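You operate a simulated robot arm through the tools that you are given. There is no shell and no other tool.

You are at the controls of a simulated two-armed robot. One attempt, no reset.

## Task
Candle the short teal rack's green stripe egg, put it back and plug in the green peg.
Fine: in cup 1 of the white turntable, grey knob left at 1; back in its own cup; peg into that rack's hole; lamp off, no egg damaged. Set down upright: what you pick out.

The check looks at the end state, three seconds after you hand in, the way a careful person would. Anything else that was tipped, shoved, dropped, spilled or broken makes it a failure.

## Robot
Two 7-joint arms with fingered hands on one trunk that stands fixed in place. Base frame: the origin is at the foot of the trunk, x ahead of it, y to its left, z up. Readings come in m, rad, newtons and seconds.
The left shoulder is at [0.05, 0.214, 0.869], the right one opposite. With the tool pointing down near the work surface each hand reaches from about 0.4 to 0.88 m from the base axis, measured 20 degrees to its own side. Payload 3 kg a hand.
The TCP of each hand is the grasp point between the finger pads, 0.026 m short of the fingertips. In the tool frame z runs along the fingers and y along their closing line. The gripper opens to 0.132 m; its body begins 0.073 m behind the TCP. The gripper is a hand of 3 fingers: y runs from the thumb to the fingers, the wrist lies at [0, 0, -0.229] in the tool frame, and closing takes about 1.5 s.
Orientation is that of the tool frame in the base frame, as [roll, pitch, yaw] about the fixed x, y, z axes, in that order (R = Rz(yaw) Ry(pitch) Rx(roll)). With the fingers straight down and closing along the base's y, the tool's x points along the base's -x, its y along +y and its z along -z.

## Interface
- The arms move only by the tool arm_command. It takes "left_increments", "right_increments" or both (then of equal length, played together; a hand with none holds still); each is a list of rows, each a list of 6 numbers: the shift along the tool's x, y, z in m, then the turn, a rotation vector about the tool's x, y, z in rad. In form: [[x, y, z, wx, wy, wz], ...]. A call has 1 to 20 rows; each row is the pose to reach, as a shift and turn from the pose commanded when the call began, along the tool's axes at that moment. "left_claw" and "right_claw" are, for a hand that has rows, the finger opening in m, from 0 to 0.132, set as the call begins (left out, the last holds). A row lasts 0.2 s, in which the tool goes at most 0.05 m and 0.15 rad; a call with a longer step from one row to the next is refused whole, and so is a gripper value outside its range. A pose out of reach is approached as far as the arm can. The call stops where the force on the tool passes 40 N (or 10 N more than at its start, if that is more) or the arm is blocked; 0.2 s more then pass. Each finger travels about 0.072 m/s and halts on what it meets, pressing with about 30 N; the grip force reading is that of the motor and also rises with nothing between the fingers. The clock runs only during rows and for 0.2 s after the last one: add rows that repeat a pose to give the fingers time. It gives the time, the measured TCP pose, the force on the tool (base axes), the opening and the grip force at its end, in the units of the frame above (readings bear some noise), with the torque about the TCP (base axes, N m) and any sound that the robot's microphone picked up.
- Cameras (640 x 400 px; columns grow to the right, rows downward): "scene" is now at [0.0277, -0.0382, 1.5012]; the picture's right is [-0.46, -0.89, 0.00], its down [-0.57, 0.29, -0.77] and it looks along [0.68, -0.35, -0.64] (base axes); focal length 348 px, centre (320, 200). "left" rides on the left gripper at [-0.061, 0.003, -0.092] in its tool frame; the picture's right is [-0.05, -1.00, 0.00], its down [0.83, -0.04, -0.56] and it looks along [0.55, -0.03, 0.83] (tool axes); focal length 230 px, centre (320, 200). "right" rides on the right gripper at [0.061, 0.003, -0.092] in its tool frame; the picture's right is [-0.05, 1.00, 0.00], its down [-0.83, -0.04, -0.56] and it looks along [-0.55, -0.03, 0.83] (tool axes); focal length 230 px, centre (320, 200). There is no depth. A picture from a camera that has moved, and an enlarged one, comes with that camera's place and axes in the base frame and with its lens.
- grab_frame(camera): a new picture of that camera. The clock stands still meanwhile.
- hand_shape(shape, hand): the hand has 3 fingers and takes this shape, open, in about a second: jaw (thumb against the fingers, like two jaws); tri (thumb and two fingers); tip (a fingertip pinch); poke (one finger out to press); point (the index stretched); flat (the hand flat); cup (the hand cupped); fist (a fist). The gripper value then closes the fingers along that shape, each until it touches; the sizes above hold for jaw. It gives what a move gives, with no picture.
- pan_tilt(pan, tilt): turns the head with the scene camera to pan (to the left, within 1.501 rad either way) and tilt (down, from -0.506 to 1.204), counted from straight ahead of the robot. It gives what a move gives.
- zoom(camera, box): a new picture of the part [left, top, right, bottom] of that camera's present view, enlarged. The clock stands still meanwhile.
- hand_in(): hands the job in; it is judged then, once.

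Places have to be worked out from the pictures, the camera data and where the tool is seen. Open the grippers and draw the arms clear of the work before you hand the job in, unless the task says otherwise.

The tools are called after ">>>" by a JSON object that holds its "method" and its "body". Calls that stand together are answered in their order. arm_command: Moves the arms, as the interface text tells. Its arguments: {"type":"object","properties":{"left_increments":{"type":"array","items":{"type":"array","items":{"type":"number"}}},"left_claw":{"type":"number"},"right_increments":{"type":"array","items":{"type":"array","items":{"type":"number"}}},"right_claw":{"type":"number"}},"required":[]} The other tools are called the same way: hand_shape (shape, hand) gives the hand a shape; pan_tilt (pan, tilt) turns the head that bears the scene camera; grab_frame (camera) takes a picture; zoom (camera, box) takes an enlarged picture of a part of a camera's view; hand_in () hands the job in.

At the start:

```text
t: 0.0
left_tcp_pos: [0.4355, -0.0248, 1.1844]
left_ee_rot: [-3.142, -0.001, 2.756]
left_contact_force: [-0.1, 0.0, 0.0]
left_moment: [0.01, -0.02, 0.0]
left_opening: 0.1317
left_grip_force: 0.1
left_shape: jaw
right_tcp_pos: [0.3516, -0.4012, 1.2112]
right_ee_rot: [3.141, 0.001, 2.757]
right_contact_force: [0.4, 0.3, 0.8]
right_moment: [0.02, 0.01, -0.01]
right_opening: 0.1317
right_grip_force: 0.2
right_shape: jaw
head pan, tilt (commanded): [-0.476, 0.691]
```

scene: 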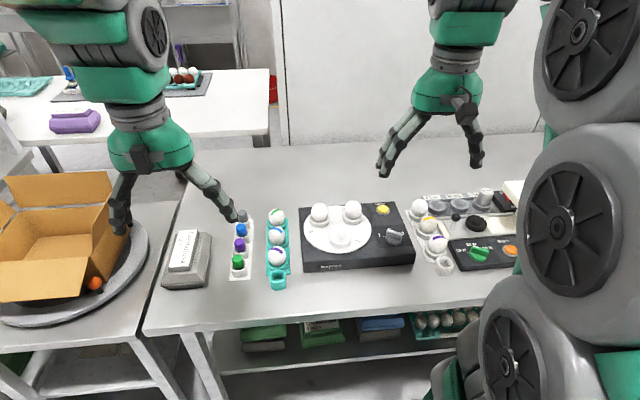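
right: 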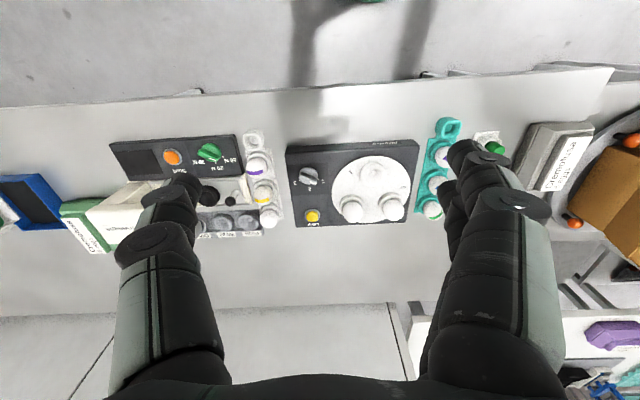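
left: 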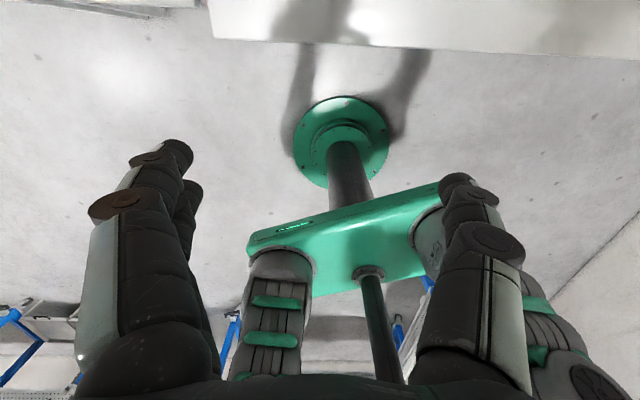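

I start by looking closely at the work surface: a teal rack, the candler with a white turntable, a peg strip and a second rack are in view. I zoom in on them before moving anything.

>>> {"method": "zoom", "body": {"camera": "scene", "box": [220, 180, 420, 305]}}

>>> {"method": "zoom", "body": {"camera": "scene", "box": [380, 170, 540, 290]}}

>>> {"method": "zoom", "body": {"camera": "right", "box": [230, 100, 550, 300]}}

```text
3.20 times, centred on (320, 242) of scene
camera zoom: at [0.0277, -0.0382, 1.5012], right [-0.46, -0.89, 0.0], down [-0.57, 0.29, -0.77], along [0.68, -0.35, -0.64], focal length 1115 px, centre (320, 64)
```

zoom: 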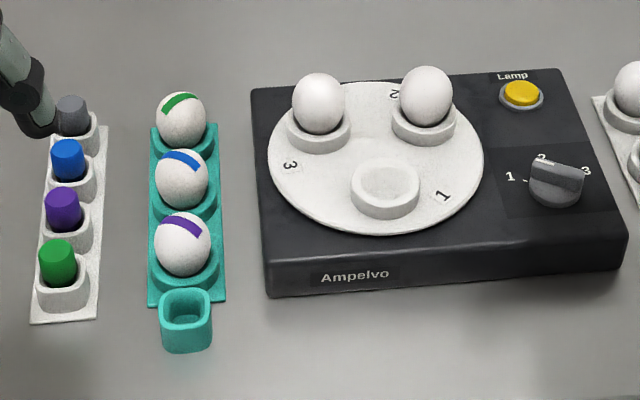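

```text
3.33 times, centred on (460, 230) of scene
camera zoom: at [0.0277, -0.0382, 1.5012], right [-0.46, -0.89, 0.0], down [-0.57, 0.29, -0.77], along [0.68, -0.35, -0.64], focal length 1161 px, centre (-147, 100)
```

zoom: 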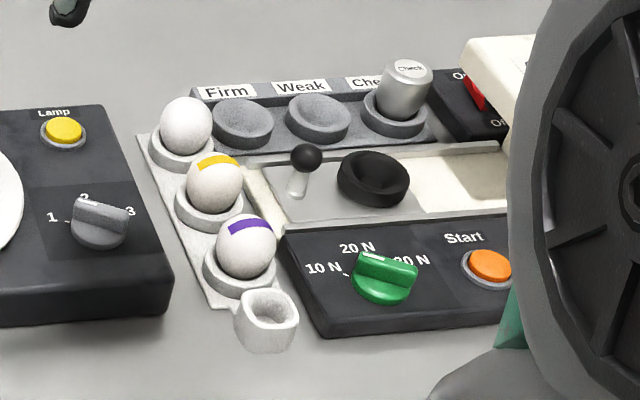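

```text
2.00 times, centred on (390, 200) of right
camera zoom: at [0.2954, -0.3742, 1.3032], right [0.42, 0.91, 0.0], down [0.75, -0.35, 0.56], along [0.5, -0.23, -0.83], focal length 460 px, centre (180, 200)
```

zoom: 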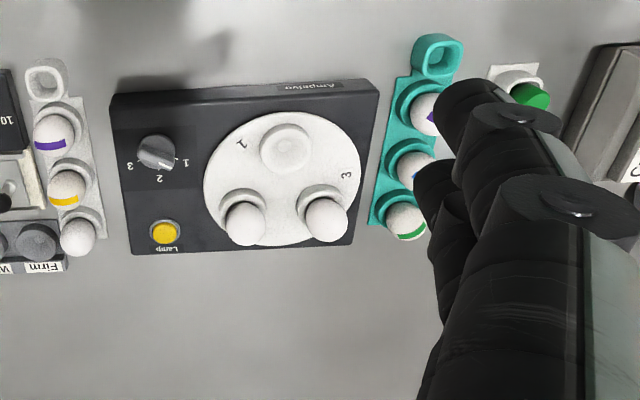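

The yellow lamp button triangulates to about [0.615, -0.545, 0.838] and the teal rack's square hole to about [0.53, -0.19, 0.83]. I zoom further on the turntable labels, knob, pegs and teal rack to settle which cup is 1.

>>> {"method": "zoom", "body": {"camera": "right", "box": [280, 135, 424, 225]}}

>>> {"method": "zoom", "body": {"camera": "scene", "box": [296, 190, 424, 270]}}

>>> {"method": "zoom", "body": {"camera": "scene", "box": [160, 60, 210, 91]}}

>>> {"method": "zoom", "body": {"camera": "scene", "box": [200, 300, 500, 400]}}

```text
4.44 times, centred on (352, 180) of right
camera zoom: at [0.2954, -0.3742, 1.3032], right [0.42, 0.91, 0.0], down [0.75, -0.35, 0.56], along [0.5, -0.23, -0.83], focal length 1022 px, centre (178, 289)
```

zoom: 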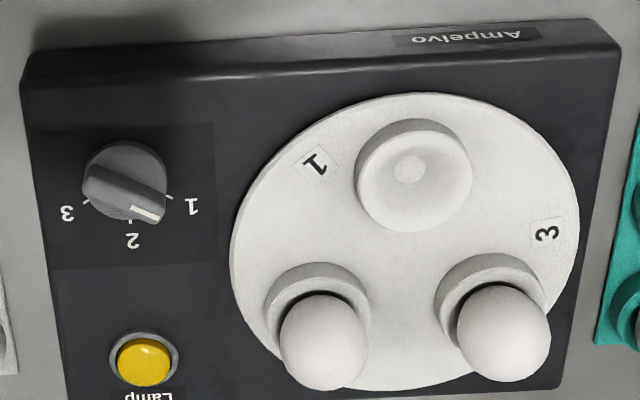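

```text
5.00 times, centred on (360, 230) of scene
camera zoom: at [0.0277, -0.0382, 1.5012], right [-0.46, -0.89, 0.0], down [-0.57, 0.29, -0.77], along [0.68, -0.35, -0.64], focal length 1742 px, centre (120, 50)
```

zoom: 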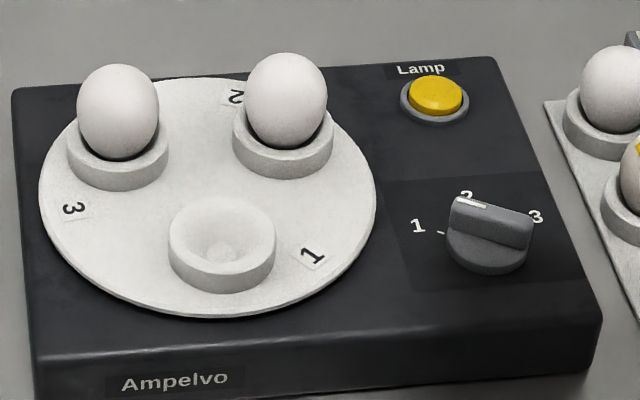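

```text
12.80 times, centred on (185, 76) of scene
camera zoom: at [0.0277, -0.0382, 1.5012], right [-0.46, -0.89, 0.0], down [-0.57, 0.29, -0.77], along [0.68, -0.35, -0.64], focal length 4459 px, centre (2048, 1794)
```

zoom: 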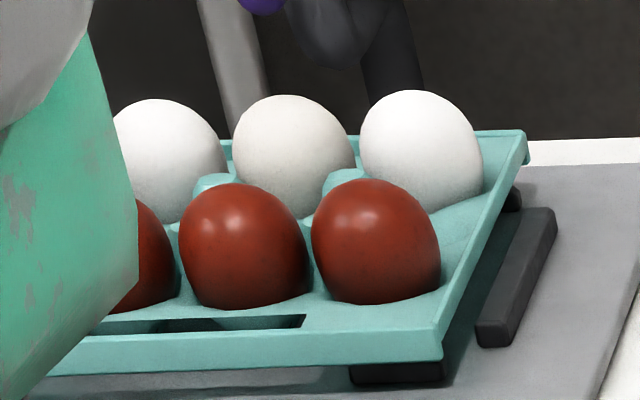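

```text
2.13 times, centred on (350, 350) of scene
camera zoom: at [0.0277, -0.0382, 1.5012], right [-0.46, -0.89, 0.0], down [-0.57, 0.29, -0.77], along [0.68, -0.35, -0.64], focal length 743 px, centre (256, -120)
```

zoom: 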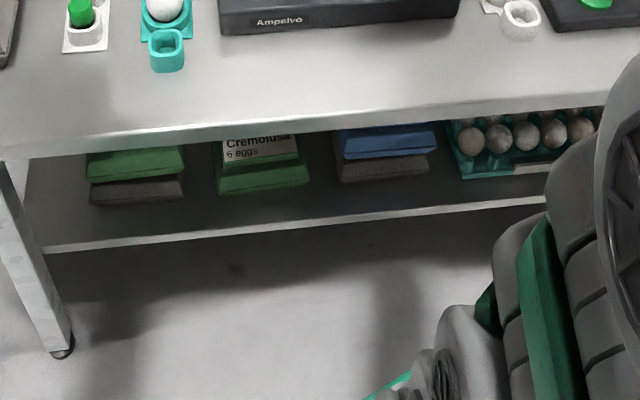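

The labels sit about 35–40° counter-clockwise of their cups, so the empty cup nearest the robot is cup 1. The racks and tools line up with the present hand yaw (2.757). I move the left arm out to the left and bring the right hand's camera closer to the teal rack.

>>> {"method": "arm_command", "body": {"left_increments": [[0.0124, 0.0254, 0, 0, 0, 0], [0.0247, 0.0507, 0, 0, 0, 0], [0.037, 0.076, 0, 0, 0, 0], [0.0494, 0.1014, 0, 0, 0, 0], [0.0618, 0.1268, 0, 0, 0, 0], [0.0741, 0.1521, 0, 0, 0, 0], [0.0865, 0.1775, 0, 0, 0, 0], [0.0988, 0.2028, 0, 0, 0, 0]], "right_increments": [[0.003, 0.0233, 0.0138, 0, 0, 0], [0.006, 0.0466, 0.0275, 0, 0, 0], [0.009, 0.07, 0.041, 0, 0, 0], [0.012, 0.093, 0.055, 0, 0, 0], [0.0145, 0.1164, 0.069, 0, 0, 0], [0.0173, 0.1397, 0.0825, 0, 0, 0], [0.02, 0.163, 0.096, 0, 0, 0], [0.0231, 0.1862, 0.11, 0, 0, 0]]}}

```text
t: 1.8
left_tcp_pos: [0.4194, 0.1996, 1.1843]
left_ee_rot: [3.141, 0.0, 2.76]
left_contact_force: [0.1, 0.5, 0.3]
left_moment: [0.01, -0.01, 0.01]
left_opening: 0.1319
left_grip_force: 0.0
left_shape: jaw
right_tcp_pos: [0.4003, -0.219, 1.1013]
right_ee_rot: [-3.141, -0.001, 2.757]
right_contact_force: [-1.6, -0.2, -0.6]
right_moment: [0.01, 0.02, 0.0]
right_opening: 0.1318
right_grip_force: 0.0
right_shape: jaw
head pan, tilt (commanded): [-0.476, 0.691]
```

Both arms moved as commanded. I take pictures from the right hand and scene to refine the geometry.

>>> {"method": "grab_frame", "body": {"camera": "right"}}

>>> {"method": "zoom", "body": {"camera": "right", "box": [220, 50, 420, 175]}}

>>> {"method": "grab_frame", "body": {"camera": "scene"}}

```text
taken
camera right: at [0.3433, -0.1931, 1.1928], right [0.42, 0.91, 0.0], down [0.75, -0.35, 0.56], along [0.5, -0.23, -0.83], focal length 230 px, centre (320, 200)
```

right: 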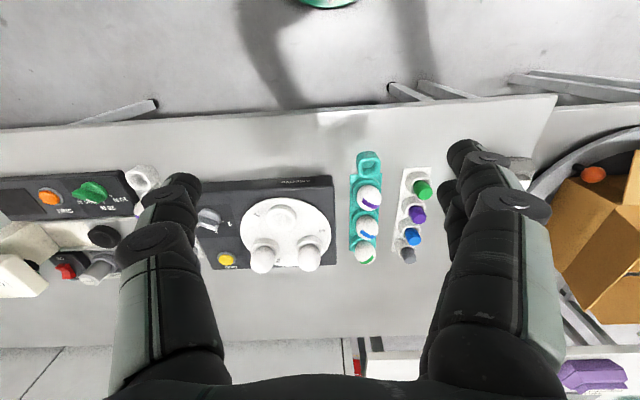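

```text
3.20 times, centred on (320, 112) of right
camera zoom: at [0.3433, -0.1931, 1.1928], right [0.42, 0.91, 0.0], down [0.75, -0.35, 0.56], along [0.5, -0.23, -0.83], focal length 736 px, centre (320, 480)
```

zoom: 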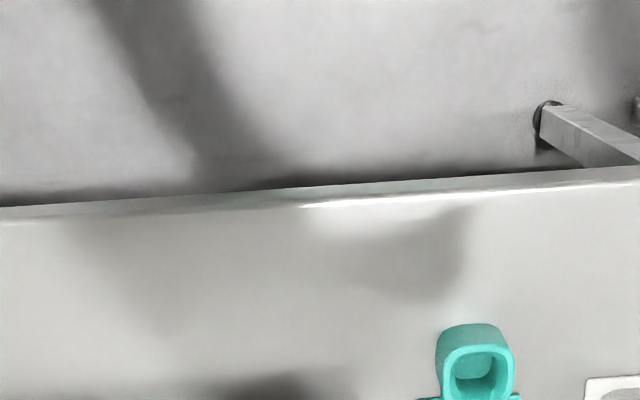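

```text
taken
camera scene: at [0.0277, -0.0381, 1.5012], right [-0.46, -0.89, 0.0], down [-0.57, 0.29, -0.77], along [0.68, -0.35, -0.64], focal length 348 px, centre (320, 200)
```

scene: 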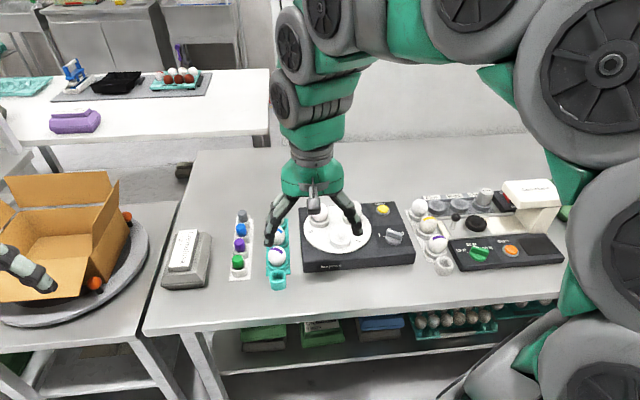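

The rack, pegs and turntable show between the fingers. I zoom into the rack/peg area and the turntable/knob area from this pose.

>>> {"method": "zoom", "body": {"camera": "right", "box": [320, 140, 448, 276]}}

>>> {"method": "zoom", "body": {"camera": "right", "box": [190, 160, 350, 280]}}

>>> {"method": "zoom", "body": {"camera": "scene", "box": [225, 200, 305, 300]}}

```text
2.94 times, centred on (384, 208) of right
camera zoom: at [0.3433, -0.1931, 1.1928], right [0.42, 0.91, 0.0], down [0.75, -0.35, 0.56], along [0.5, -0.23, -0.83], focal length 677 px, centre (132, 176)
```

zoom: 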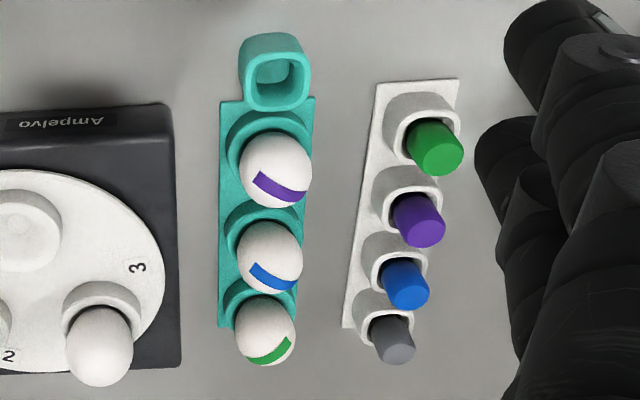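

```text
3.33 times, centred on (270, 220) of right
camera zoom: at [0.3433, -0.1931, 1.1928], right [0.42, 0.91, 0.0], down [0.75, -0.35, 0.56], along [0.5, -0.23, -0.83], focal length 767 px, centre (487, 133)
```

zoom: 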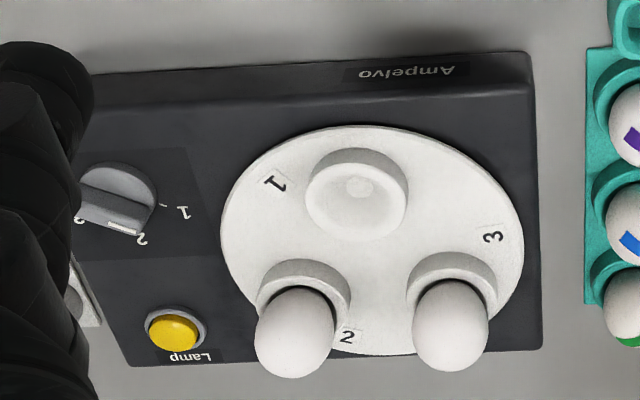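

```text
4.00 times, centred on (265, 250) of scene
camera zoom: at [0.0277, -0.0381, 1.5012], right [-0.46, -0.89, 0.0], down [-0.57, 0.29, -0.77], along [0.68, -0.35, -0.64], focal length 1394 px, centre (540, 0)
```

zoom: 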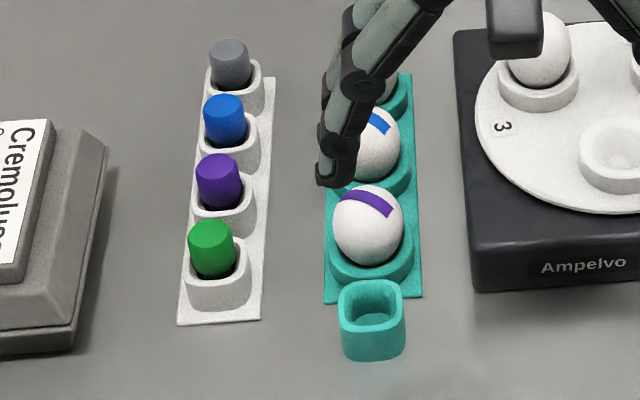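

Estimates so far: green-stripe egg about [0.724, -0.261, 0.84], rack plate top about 0.795, socket about [0.540, -0.189, 0.83], knob about [0.506, -0.503, 0.845]. I move the right camera closer to the knob to read it exactly before touching anything.

>>> {"method": "arm_command", "body": {"right_increments": [[-0.0076, -0.0366, 0.0133, 0, 0, 0], [-0.0153, -0.0733, 0.0267, 0, 0, 0], [-0.0229, -0.11, 0.04, 0, 0, 0], [-0.0305, -0.1466, 0.0533, 0, 0, 0], [-0.0382, -0.1833, 0.0667, 0, 0, 0], [-0.0458, -0.2199, 0.08, 0, 0, 0]]}}

>>> {"method": "grab_frame", "body": {"camera": "right"}}

```text
t: 3.2
left_tcp_pos: [0.4188, 0.1999, 1.1835]
left_ee_rot: [3.141, -0.001, 2.757]
left_contact_force: [-0.6, -0.3, 0.2]
left_moment: [0.0, 0.0, 0.01]
left_opening: 0.1318
left_grip_force: 0.1
left_shape: jaw
right_tcp_pos: [0.3582, -0.4402, 1.0196]
right_ee_rot: [3.141, 0.0, 2.757]
right_contact_force: [-0.4, 0.5, -0.3]
right_moment: [0.01, 0.01, -0.01]
right_opening: 0.1318
right_grip_force: 0.0
right_shape: jaw
head pan, tilt (commanded): [-0.476, 0.691]
```

```text
taken
camera right: at [0.3032, -0.4146, 1.1124], right [0.42, 0.91, 0.0], down [0.75, -0.35, 0.55], along [0.5, -0.23, -0.83], focal length 230 px, centre (320, 200)
```

right: 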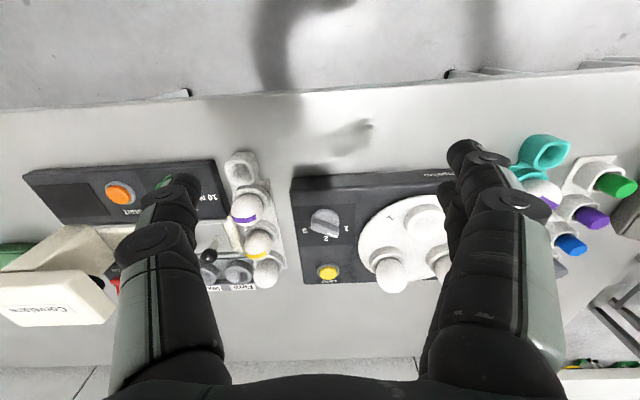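

The knob and lamp are now clear between the fingers. I zoom in on them.

>>> {"method": "zoom", "body": {"camera": "right", "box": [288, 190, 368, 240]}}

>>> {"method": "zoom", "body": {"camera": "right", "box": [280, 165, 472, 300]}}

>>> {"method": "zoom", "body": {"camera": "scene", "box": [360, 195, 424, 255]}}

```text
8.00 times, centred on (328, 215) of right
camera zoom: at [0.3032, -0.4146, 1.1124], right [0.42, 0.91, 0.0], down [0.75, -0.35, 0.55], along [0.5, -0.23, -0.83], focal length 1841 px, centre (256, 80)
```

zoom: 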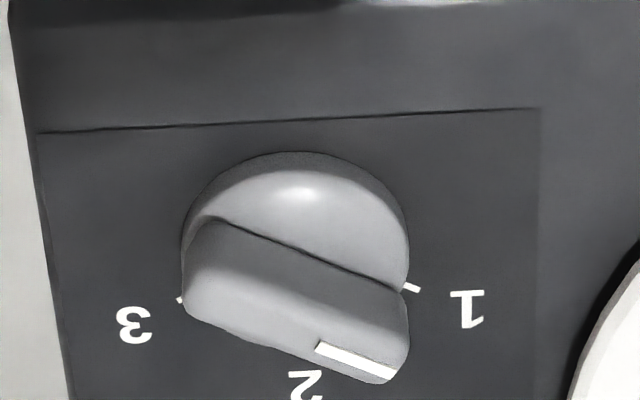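

```text
2.96 times, centred on (376, 232) of right
camera zoom: at [0.3032, -0.4146, 1.1124], right [0.42, 0.91, 0.0], down [0.75, -0.35, 0.55], along [0.5, -0.23, -0.83], focal length 682 px, centre (154, 104)
```

zoom: 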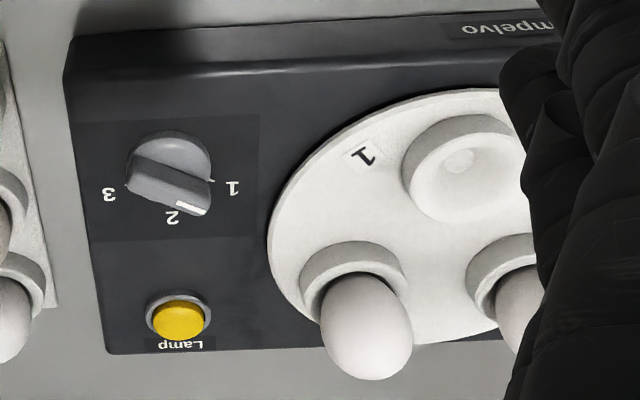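

```text
6.67 times, centred on (392, 225) of scene
camera zoom: at [0.0277, -0.0382, 1.5012], right [-0.46, -0.89, 0.0], down [-0.57, 0.29, -0.77], along [0.68, -0.35, -0.64], focal length 2323 px, centre (-160, 33)
```

zoom: 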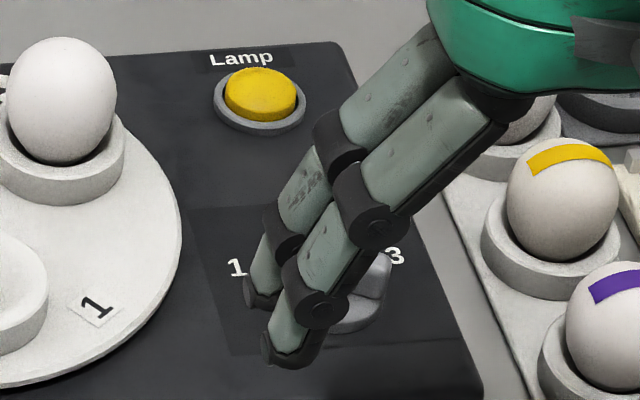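

The knob's white pointer seems to point very near tick 1 already, but the oblique view leaves doubt. I move the right camera directly above the knob (hand at z≈0.99, clear of everything) for a plumb view.

>>> {"method": "arm_command", "body": {"right_increments": [[-0.0369, -0.0005, 0.005, 0, 0, 0], [-0.0739, -0.001, 0.01, 0, 0, 0], [-0.1108, -0.0015, 0.015, 0, 0, 0], [-0.1477, -0.002, 0.02, 0, 0, 0], [-0.1847, -0.0025, 0.025, 0, 0, 0], [-0.2216, -0.003, 0.03, 0, 0, 0]]}}

>>> {"method": "grab_frame", "body": {"camera": "right"}}

```text
t: 4.6
left_tcp_pos: [0.4196, 0.1988, 1.1844]
left_ee_rot: [3.141, -0.001, 2.756]
left_contact_force: [0.3, -0.7, -0.1]
left_moment: [0.01, 0.0, -0.01]
left_opening: 0.1316
left_grip_force: 0.1
left_shape: jaw
right_tcp_pos: [0.5629, -0.5273, 0.99]
right_ee_rot: [3.14, 0.001, 2.758]
right_contact_force: [-0.7, 0.3, 0.0]
right_moment: [0.0, -0.01, 0.0]
right_opening: 0.1319
right_grip_force: 0.1
right_shape: jaw
head pan, tilt (commanded): [-0.476, 0.691]
```

```text
taken
camera right: at [0.5073, -0.4991, 1.083], right [0.42, 0.91, 0.0], down [0.75, -0.35, 0.55], along [0.5, -0.23, -0.83], focal length 230 px, centre (320, 200)
```

right: 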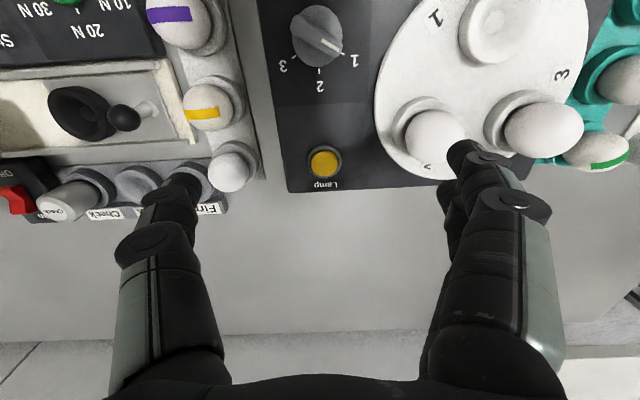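

>>> {"method": "zoom", "body": {"camera": "right", "box": [265, 0, 375, 100]}}

>>> {"method": "zoom", "body": {"camera": "right", "box": [360, 0, 640, 190]}}

```text
4.00 times, centred on (320, 50) of right
camera zoom: at [0.5073, -0.4991, 1.083], right [0.42, 0.91, 0.0], down [0.75, -0.35, 0.55], along [0.5, -0.23, -0.83], focal length 920 px, centre (320, 800)
```

zoom: 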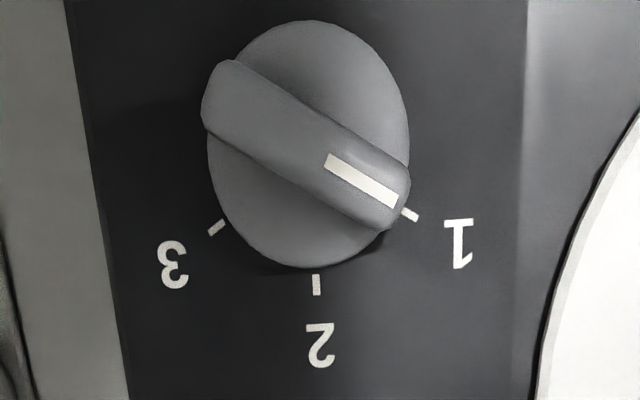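

```text
2.11 times, centred on (500, 95) of right
camera zoom: at [0.5073, -0.4991, 1.083], right [0.42, 0.91, 0.0], down [0.75, -0.35, 0.55], along [0.5, -0.23, -0.83], focal length 484 px, centre (-59, 421)
```

zoom: 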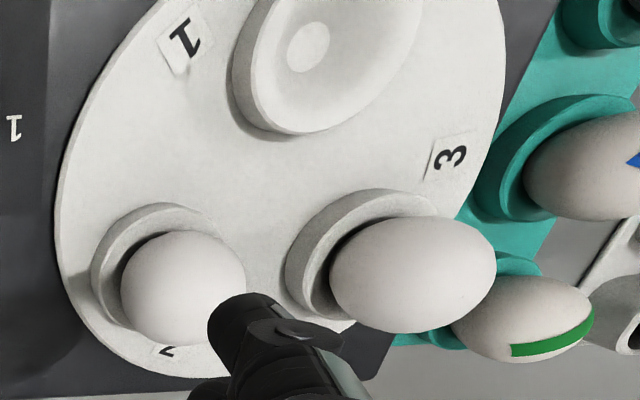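

The plumb view shows the pointer exactly on tick 1, so the knob only has to be left alone. The green-stripe egg triangulates from three views to [0.724, -0.260, 0.839]. I move the right hand above it at z≈0.99 with the fingers narrowed to 0.072.

>>> {"method": "arm_command", "body": {"right_increments": [[-0.0061, 0.0385, 0, 0, 0, 0], [-0.0123, 0.0769, 0, 0, 0, 0], [-0.0184, 0.1154, 0, 0, 0, 0], [-0.0246, 0.1539, 0, 0, 0, 0], [-0.0307, 0.1923, 0, 0, 0, 0], [-0.0368, 0.2308, 0, 0, 0, 0], [-0.043, 0.2692, 0, 0, 0, 0], [-0.0491, 0.3077, 0, 0, 0, 0]], "right_claw": 0.072}}

>>> {"method": "grab_frame", "body": {"camera": "right"}}

>>> {"method": "grab_frame", "body": {"camera": "scene"}}

```text
t: 6.4
left_tcp_pos: [0.4189, 0.1998, 1.1853]
left_ee_rot: [3.14, 0.001, 2.758]
left_contact_force: [0.6, 0.0, 0.3]
left_moment: [-0.01, -0.01, 0.01]
left_opening: 0.1318
left_grip_force: 0.1
left_shape: jaw
right_tcp_pos: [0.7266, -0.2579, 0.9914]
right_ee_rot: [3.141, 0.0, 2.757]
right_contact_force: [1.1, -0.4, 0.0]
right_moment: [0.0, -0.01, 0.01]
right_opening: 0.0725
right_grip_force: 0.0
right_shape: jaw
head pan, tilt (commanded): [-0.476, 0.691]
```

```text
taken
camera right: at [0.6694, -0.2312, 1.0834], right [0.42, 0.91, 0.0], down [0.75, -0.35, 0.56], along [0.5, -0.23, -0.83], focal length 230 px, centre (320, 200)
```

right: 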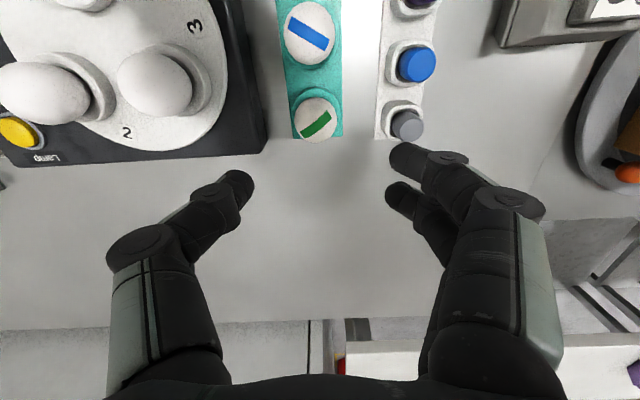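

```text
taken
camera scene: at [0.0277, -0.0382, 1.5012], right [-0.46, -0.89, 0.0], down [-0.57, 0.29, -0.77], along [0.68, -0.35, -0.64], focal length 348 px, centre (320, 200)
```

scene: 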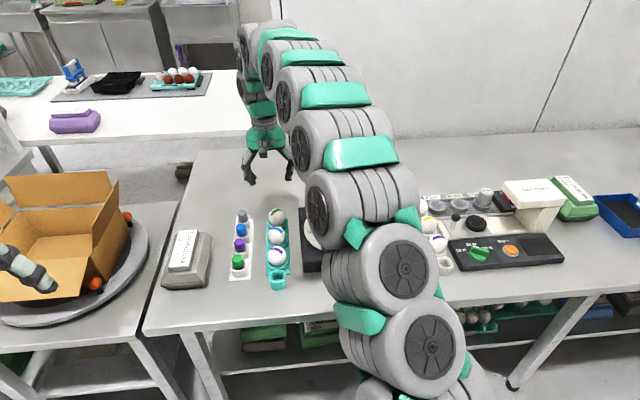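

The hand hangs over the egg; in the tool frame the egg centre is at about [0.002, -0.005, 0.148]. I correct this offset and come down to just above the egg top (z≈0.91), then look again.

>>> {"method": "arm_command", "body": {"right_increments": [[0.001, -0.002, 0.02, 0, 0, 0], [0.0022, -0.0047, 0.04, 0, 0, 0], [0.0022, -0.0047, 0.06, 0, 0, 0], [0.0022, -0.0047, 0.08, 0, 0, 0]]}}

>>> {"method": "grab_frame", "body": {"camera": "right"}}

>>> {"method": "zoom", "body": {"camera": "scene", "box": [220, 120, 320, 300]}}

```text
t: 7.4
left_tcp_pos: [0.4191, 0.1997, 1.1845]
left_ee_rot: [3.141, 0.0, 2.759]
left_contact_force: [0.5, -0.3, 0.7]
left_moment: [0.02, 0.0, 0.0]
left_opening: 0.1319
left_grip_force: 0.0
left_shape: jaw
right_tcp_pos: [0.7213, -0.2613, 0.9098]
right_ee_rot: [-3.141, 0.001, 2.757]
right_contact_force: [0.2, -0.6, -0.3]
right_moment: [-0.01, 0.05, 0.01]
right_opening: 0.0726
right_grip_force: 0.0
right_shape: jaw
head pan, tilt (commanded): [-0.476, 0.691]
```

```text
taken
camera right: at [0.6652, -0.2357, 1.0022], right [0.42, 0.91, 0.0], down [0.75, -0.35, 0.56], along [0.5, -0.23, -0.83], focal length 230 px, centre (320, 200)
```

right: 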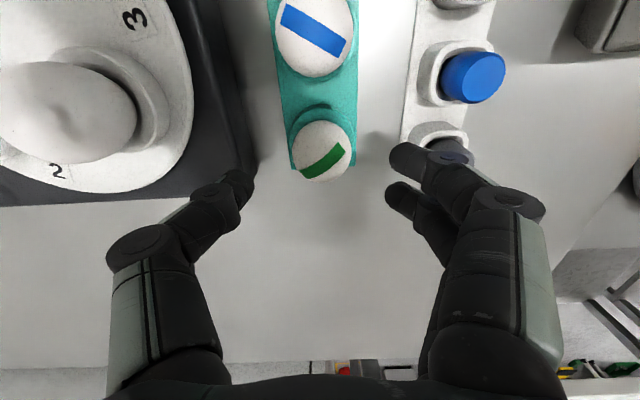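

```text
2.22 times, centred on (270, 210) of scene
camera zoom: at [0.0277, -0.0382, 1.5012], right [-0.46, -0.89, 0.0], down [-0.57, 0.29, -0.77], along [0.68, -0.35, -0.64], focal length 774 px, centre (431, 178)
```

zoom: 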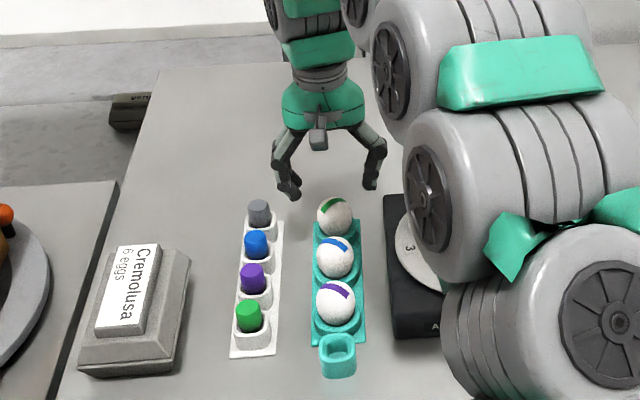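

The egg is centred under the tool to within about 1 mm. Finger clearance to the grey peg and candler box is a bit tight, so I'll narrow to 0.062 before descending; first a zoom to judge the cup ring height.

>>> {"method": "zoom", "body": {"camera": "right", "box": [240, 0, 400, 200]}}

>>> {"method": "zoom", "body": {"camera": "scene", "box": [255, 195, 305, 295]}}

```text
2.00 times, centred on (320, 100) of right
camera zoom: at [0.6652, -0.2357, 1.0022], right [0.42, 0.91, 0.0], down [0.75, -0.35, 0.56], along [0.5, -0.23, -0.83], focal length 460 px, centre (320, 400)
```

zoom: 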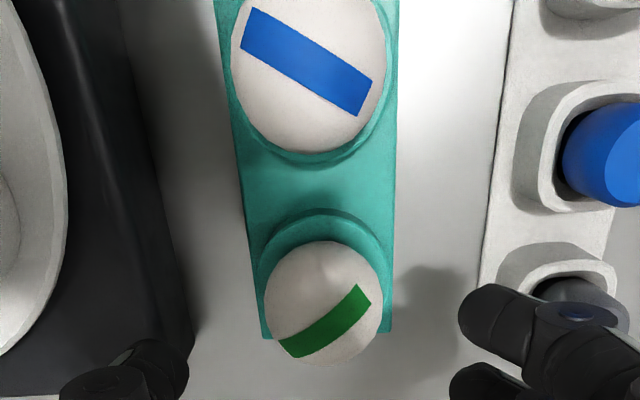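

```text
4.00 times, centred on (280, 245) of scene
camera zoom: at [0.0277, -0.0382, 1.5012], right [-0.46, -0.89, 0.0], down [-0.57, 0.29, -0.77], along [0.68, -0.35, -0.64], focal length 1394 px, centre (480, 20)
```

zoom: 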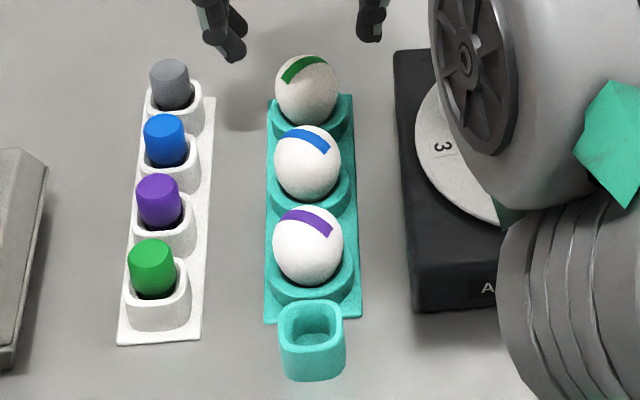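

The ring top works out near z≈0.813, so a TCP height of about 0.843 keeps the tips just above it. I narrow to 0.062 and descend to z≈0.850 first.

>>> {"method": "arm_command", "body": {"right_increments": [[0, 0, 0, 0, 0, 0], [0, 0, 0.015, 0, 0, 0], [0, 0, 0.03, 0, 0, 0], [0, 0, 0.045, 0, 0, 0], [0, 0, 0.06, 0, 0, 0]], "right_claw": 0.062}}

>>> {"method": "grab_frame", "body": {"camera": "right"}}

>>> {"method": "zoom", "body": {"camera": "scene", "box": [230, 170, 320, 260]}}

```text
t: 8.6
left_tcp_pos: [0.4187, 0.1993, 1.1838]
left_ee_rot: [-3.141, 0.0, 2.76]
left_contact_force: [0.6, 1.0, -0.3]
left_moment: [0.04, 0.0, 0.02]
left_opening: 0.1319
left_grip_force: 0.1
left_shape: jaw
right_tcp_pos: [0.7208, -0.2623, 0.8505]
right_ee_rot: [-3.141, -0.001, 2.759]
right_contact_force: [0.2, -0.4, 0.1]
right_moment: [0.02, 0.03, -0.01]
right_opening: 0.0628
right_grip_force: 0.0
right_shape: jaw
head pan, tilt (commanded): [-0.476, 0.691]
```

```text
taken
camera right: at [0.6648, -0.2359, 0.9436], right [0.42, 0.91, 0.0], down [0.75, -0.35, 0.55], along [0.5, -0.23, -0.83], focal length 230 px, centre (320, 200)
```

right: 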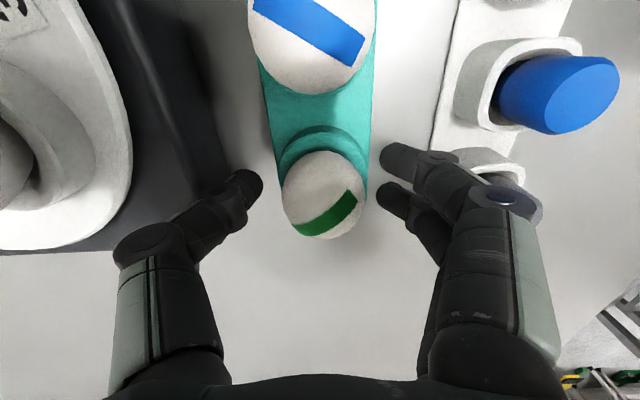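

```text
4.44 times, centred on (275, 215) of scene
camera zoom: at [0.0277, -0.0382, 1.5012], right [-0.46, -0.89, 0.0], down [-0.57, 0.29, -0.77], along [0.68, -0.35, -0.64], focal length 1548 px, centre (520, 133)
```

zoom: 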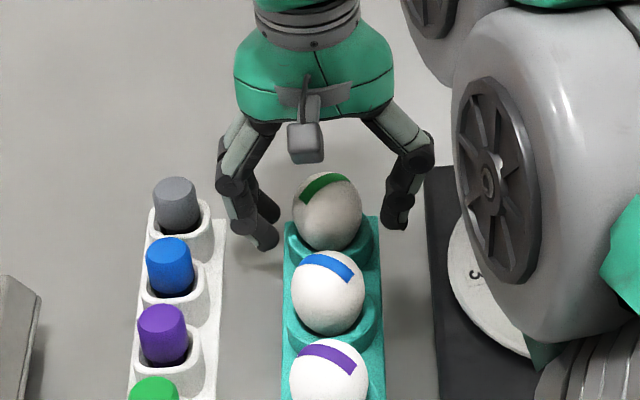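

Clear of the pegs and box. The egg centre sits about 3 mm ahead and 2 mm to the finger side of the TCP, so I correct that, lower to z≈0.843, and check the force.

>>> {"method": "arm_command", "body": {"right_increments": [[-0.003, 0.002, 0, 0, 0, 0], [-0.003, 0.002, 0.004, 0, 0, 0], [-0.003, 0.002, 0.008, 0, 0, 0]]}}

>>> {"method": "grab_frame", "body": {"camera": "right"}}

```text
t: 9.4
left_tcp_pos: [0.4175, 0.2001, 1.184]
left_ee_rot: [-3.141, 0.0, 2.756]
left_contact_force: [0.6, -0.2, -0.6]
left_moment: [0.01, -0.02, 0.01]
left_opening: 0.1319
left_grip_force: 0.1
left_shape: jaw
right_tcp_pos: [0.7248, -0.2613, 0.8431]
right_ee_rot: [3.141, 0.0, 2.759]
right_contact_force: [0.9, 0.3, -0.8]
right_moment: [0.04, 0.0, 0.02]
right_opening: 0.0624
right_grip_force: 0.1
right_shape: jaw
head pan, tilt (commanded): [-0.476, 0.691]
```

```text
taken
camera right: at [0.6685, -0.2354, 0.9354], right [0.42, 0.91, 0.0], down [0.75, -0.35, 0.55], along [0.5, -0.23, -0.83], focal length 230 px, centre (320, 200)
```

right: 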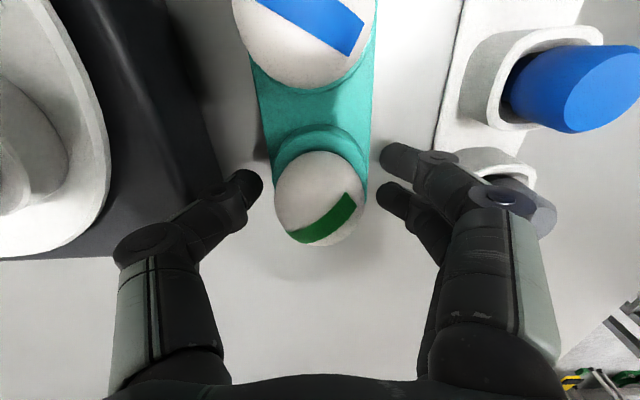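

The egg is now centred between thumb and fingers with no contact force. I close in small steps, starting at 0.050.

>>> {"method": "arm_command", "body": {"right_increments": [[0, 0, 0, 0, 0, 0], [0, 0, 0, 0, 0, 0], [0, 0, 0, 0, 0, 0]], "right_claw": 0.05}}

```text
t: 10.2
left_tcp_pos: [0.4186, 0.1995, 1.1837]
left_ee_rot: [-3.141, 0.0, 2.758]
left_contact_force: [-0.3, 0.8, -0.1]
left_moment: [-0.02, -0.04, 0.02]
left_opening: 0.1318
left_grip_force: 0.1
left_shape: jaw
right_tcp_pos: [0.7243, -0.2616, 0.8429]
right_ee_rot: [-3.14, -0.002, 2.758]
right_contact_force: [0.2, 0.3, -0.4]
right_moment: [-0.01, -0.02, -0.01]
right_opening: 0.0506
right_grip_force: 0.0
right_shape: jaw
head pan, tilt (commanded): [-0.476, 0.691]
```

No contact yet at 0.0506. I close on to 0.046 and look at the grip force.

>>> {"method": "arm_command", "body": {"right_increments": [[0, 0, 0, 0, 0, 0], [0, 0, 0, 0, 0, 0], [0, 0, 0, 0, 0, 0]], "right_claw": 0.046}}

>>> {"method": "grab_frame", "body": {"camera": "right"}}

```text
t: 11.0
left_tcp_pos: [0.4188, 0.1998, 1.1829]
left_ee_rot: [3.14, -0.001, 2.758]
left_contact_force: [-0.4, 0.0, -0.6]
left_moment: [0.0, 0.0, 0.0]
left_opening: 0.1319
left_grip_force: 0.1
left_shape: jaw
right_tcp_pos: [0.7244, -0.2616, 0.844]
right_ee_rot: [3.14, 0.003, 2.757]
right_contact_force: [0.5, 4.0, 25.7]
right_moment: [0.21, -0.06, 0.14]
right_opening: 0.0387
right_grip_force: 29.8
right_shape: jaw
head pan, tilt (commanded): [-0.476, 0.691]
```

```text
taken
camera right: at [0.6689, -0.235, 0.9367], right [0.42, 0.91, 0.0], down [0.75, -0.35, 0.56], along [0.51, -0.23, -0.83], focal length 230 px, centre (320, 200)
```

right: 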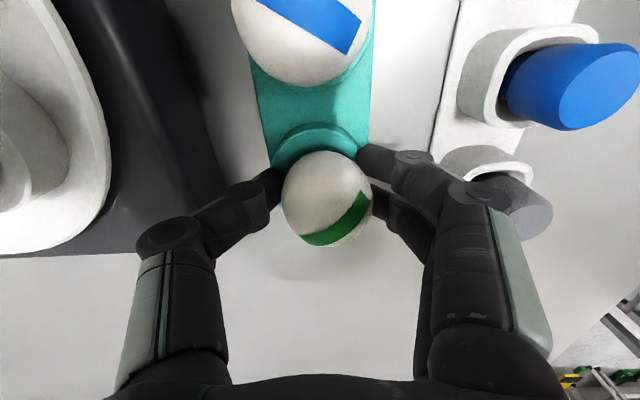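

The grip reads 29.8 N with the opening at 0.0387 and 26 N pushing up on the tool, meaning the fingers are squeezing above the egg's widest part (or touching the ring). I release at once to 0.062 and inspect the egg.

>>> {"method": "arm_command", "body": {"right_increments": [[0, 0, 0, 0, 0, 0], [0, 0, 0, 0, 0, 0], [0, 0, 0, 0, 0, 0]], "right_claw": 0.062}}

>>> {"method": "zoom", "body": {"camera": "right", "box": [220, 110, 420, 260]}}

>>> {"method": "zoom", "body": {"camera": "scene", "box": [250, 185, 310, 245]}}

```text
t: 11.8
left_tcp_pos: [0.4192, 0.1986, 1.1849]
left_ee_rot: [-3.141, 0.0, 2.758]
left_contact_force: [0.5, 0.2, 0.3]
left_moment: [-0.01, 0.0, -0.04]
left_opening: 0.132
left_grip_force: 0.1
left_shape: jaw
right_tcp_pos: [0.7249, -0.2612, 0.8425]
right_ee_rot: [-3.141, -0.002, 2.759]
right_contact_force: [0.4, -0.2, 0.2]
right_moment: [0.0, 0.03, 0.01]
right_opening: 0.0616
right_grip_force: 0.1
right_shape: jaw
head pan, tilt (commanded): [-0.476, 0.691]
```

```text
2.67 times, centred on (320, 185) of right
camera zoom: at [0.6683, -0.2356, 0.9351], right [0.42, 0.91, 0.0], down [0.75, -0.35, 0.55], along [0.5, -0.23, -0.83], focal length 614 px, centre (320, 240)
```

zoom: 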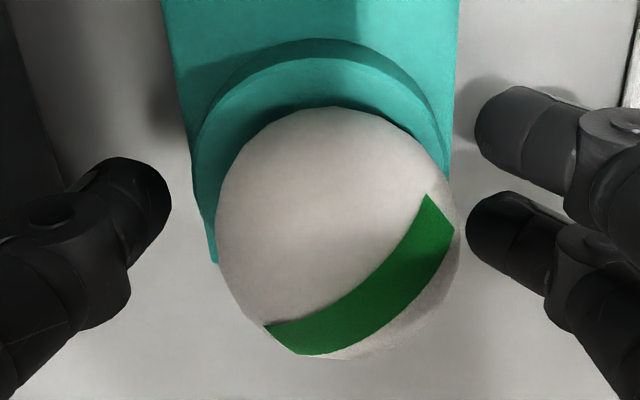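

```text
6.67 times, centred on (280, 215) of scene
camera zoom: at [0.0277, -0.0382, 1.5012], right [-0.46, -0.89, 0.0], down [-0.57, 0.29, -0.77], along [0.68, -0.35, -0.64], focal length 2323 px, centre (587, 100)
```

zoom: 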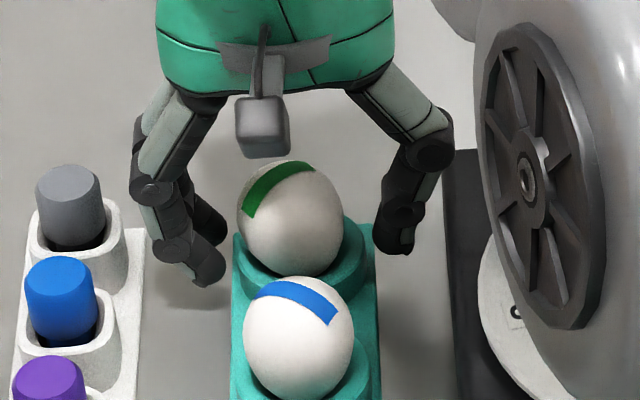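

No cracks show and no sound was reported. Re-triangulating with the unobstructed hand views puts the egg centre lower and farther out: about [0.729, -0.261, 0.833]. I shift 5 mm ahead, 2 mm to the finger side, and lower by 5 mm.

>>> {"method": "arm_command", "body": {"right_increments": [[-0.0025, 0.001, 0, 0, 0, 0], [-0.005, 0.0015, 0, 0, 0, 0], [-0.005, 0.0015, 0.0025, 0, 0, 0], [-0.005, 0.0015, 0.005, 0, 0, 0]]}}

>>> {"method": "zoom", "body": {"camera": "right", "box": [220, 110, 420, 260]}}

```text
t: 12.8
left_tcp_pos: [0.4194, 0.1988, 1.1852]
left_ee_rot: [3.141, 0.001, 2.758]
left_contact_force: [0.5, 0.4, 0.1]
left_moment: [-0.01, -0.02, -0.02]
left_opening: 0.132
left_grip_force: 0.1
left_shape: jaw
right_tcp_pos: [0.7307, -0.262, 0.8383]
right_ee_rot: [3.141, 0.0, 2.759]
right_contact_force: [1.3, 0.0, -0.3]
right_moment: [0.0, 0.02, -0.01]
right_opening: 0.0613
right_grip_force: 0.1
right_shape: jaw
head pan, tilt (commanded): [-0.476, 0.691]
```

```text
2.67 times, centred on (320, 185) of right
camera zoom: at [0.674, -0.2361, 0.9302], right [0.42, 0.91, 0.0], down [0.75, -0.35, 0.55], along [0.5, -0.23, -0.83], focal length 614 px, centre (320, 240)
```

zoom: 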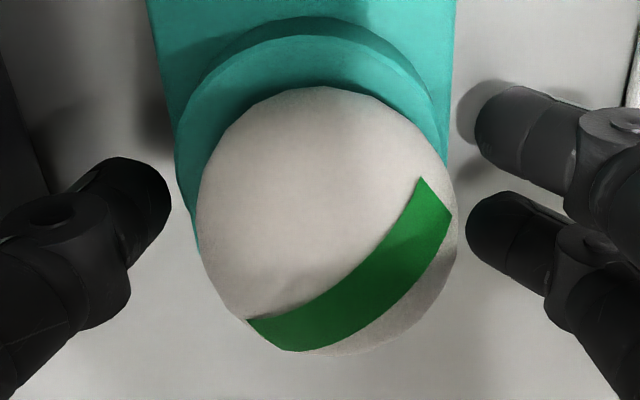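

The egg now sits at about [0.001, 0.001] of the tool axis and 5 mm below the TCP, with no contact. I close gently to 0.046 again and read the forces.

>>> {"method": "arm_command", "body": {"right_increments": [[0, 0.001, 0, 0, 0, 0], [0, 0.001, 0, 0, 0, 0], [0, 0.001, 0, 0, 0, 0], [0, 0.001, 0, 0, 0, 0]], "right_claw": 0.046}}

>>> {"method": "zoom", "body": {"camera": "right", "box": [220, 110, 420, 260]}}

```text
t: 13.8
left_tcp_pos: [0.4194, 0.1995, 1.1861]
left_ee_rot: [3.14, -0.001, 2.758]
left_contact_force: [-0.2, 0.2, -0.2]
left_moment: [0.03, -0.01, 0.02]
left_opening: 0.1318
left_grip_force: 0.0
left_shape: jaw
right_tcp_pos: [0.7303, -0.262, 0.838]
right_ee_rot: [-3.141, -0.001, 2.757]
right_contact_force: [-0.5, -1.2, -1.3]
right_moment: [-0.07, 0.02, 0.02]
right_opening: 0.0474
right_grip_force: 30.9
right_shape: jaw
head pan, tilt (commanded): [-0.476, 0.691]
```

```text
2.67 times, centred on (320, 185) of right
camera zoom: at [0.6743, -0.2352, 0.9302], right [0.42, 0.91, 0.0], down [0.75, -0.35, 0.55], along [0.5, -0.23, -0.83], focal length 614 px, centre (320, 240)
```

zoom: 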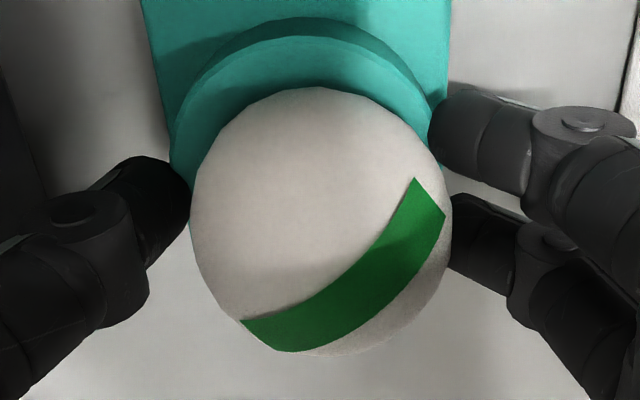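

Good grip: opening 0.0474 at the egg's widest part, 31 N, no vertical load. I lift straight up 0.10 m slowly and check.

>>> {"method": "arm_command", "body": {"right_increments": [[0, 0, -0.005, 0, 0, 0], [0, 0, -0.015, 0, 0, 0], [0, 0, -0.03, 0, 0, 0], [0, 0, -0.045, 0, 0, 0], [0, 0, -0.06, 0, 0, 0], [0, 0, -0.075, 0, 0, 0], [0, 0, -0.09, 0, 0, 0], [0, 0, -0.1, 0, 0, 0]]}}

>>> {"method": "grab_frame", "body": {"camera": "right"}}

>>> {"method": "zoom", "body": {"camera": "scene", "box": [220, 120, 340, 300]}}

```text
t: 15.6
left_tcp_pos: [0.4192, 0.199, 1.1852]
left_ee_rot: [-3.141, 0.0, 2.758]
left_contact_force: [0.7, -0.2, -0.3]
left_moment: [-0.05, 0.0, -0.01]
left_opening: 0.1318
left_grip_force: 0.2
left_shape: jaw
right_tcp_pos: [0.7304, -0.2609, 0.9381]
right_ee_rot: [-3.141, 0.0, 2.758]
right_contact_force: [-0.4, 0.7, -0.5]
right_moment: [0.0, 0.0, 0.03]
right_opening: 0.0359
right_grip_force: 30.0
right_shape: jaw
head pan, tilt (commanded): [-0.476, 0.691]
```

```text
taken
camera right: at [0.674, -0.2349, 1.0303], right [0.42, 0.91, 0.0], down [0.75, -0.35, 0.55], along [0.5, -0.23, -0.83], focal length 230 px, centre (320, 200)
```

right: 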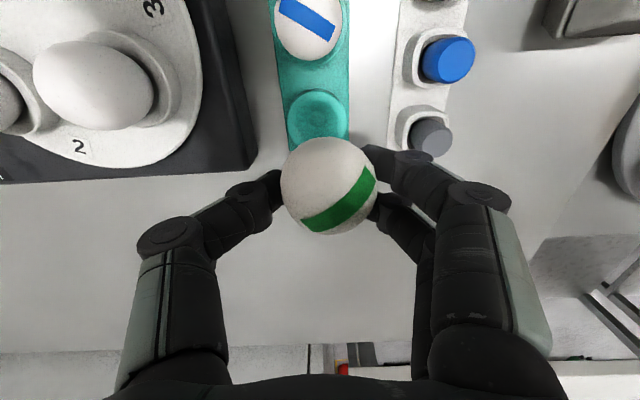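

```text
2.22 times, centred on (280, 210) of scene
camera zoom: at [0.0277, -0.0382, 1.5012], right [-0.46, -0.89, 0.0], down [-0.57, 0.29, -0.77], along [0.68, -0.35, -0.64], focal length 774 px, centre (409, 178)
```

zoom: 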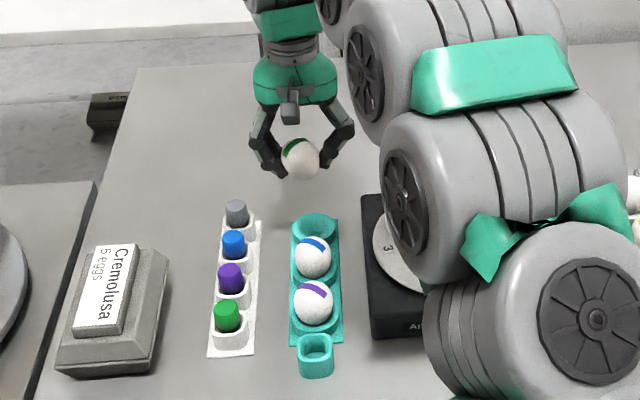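

The egg is up, but the opening dropped to 0.0359 and it seems to have slid a few mm down in the fingers. The clock is stopped, so I zoom to measure how it sits.

>>> {"method": "zoom", "body": {"camera": "right", "box": [220, 110, 420, 260]}}

>>> {"method": "zoom", "body": {"camera": "scene", "box": [245, 140, 305, 215]}}

```text
2.67 times, centred on (320, 185) of right
camera zoom: at [0.674, -0.2349, 1.0303], right [0.42, 0.91, 0.0], down [0.75, -0.35, 0.55], along [0.5, -0.23, -0.83], focal length 614 px, centre (320, 240)
```

zoom: 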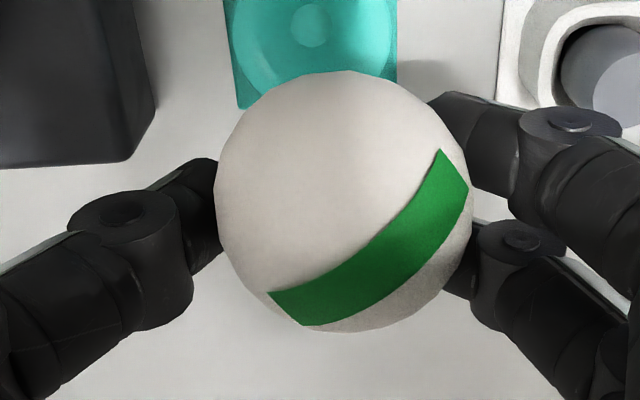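

```text
5.33 times, centred on (275, 178) of scene
camera zoom: at [0.0277, -0.0382, 1.5012], right [-0.46, -0.89, 0.0], down [-0.57, 0.29, -0.77], along [0.68, -0.35, -0.64], focal length 1858 px, centre (560, 320)
```

zoom: 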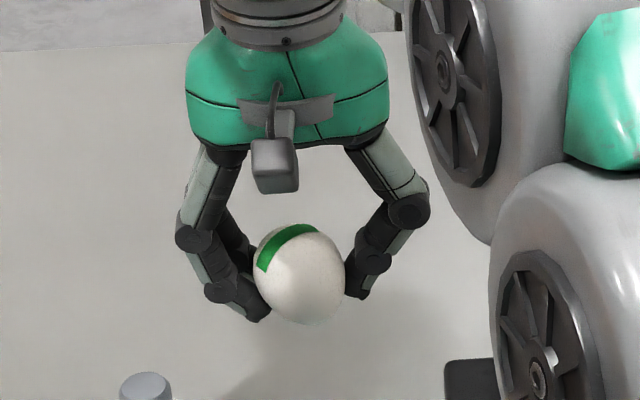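

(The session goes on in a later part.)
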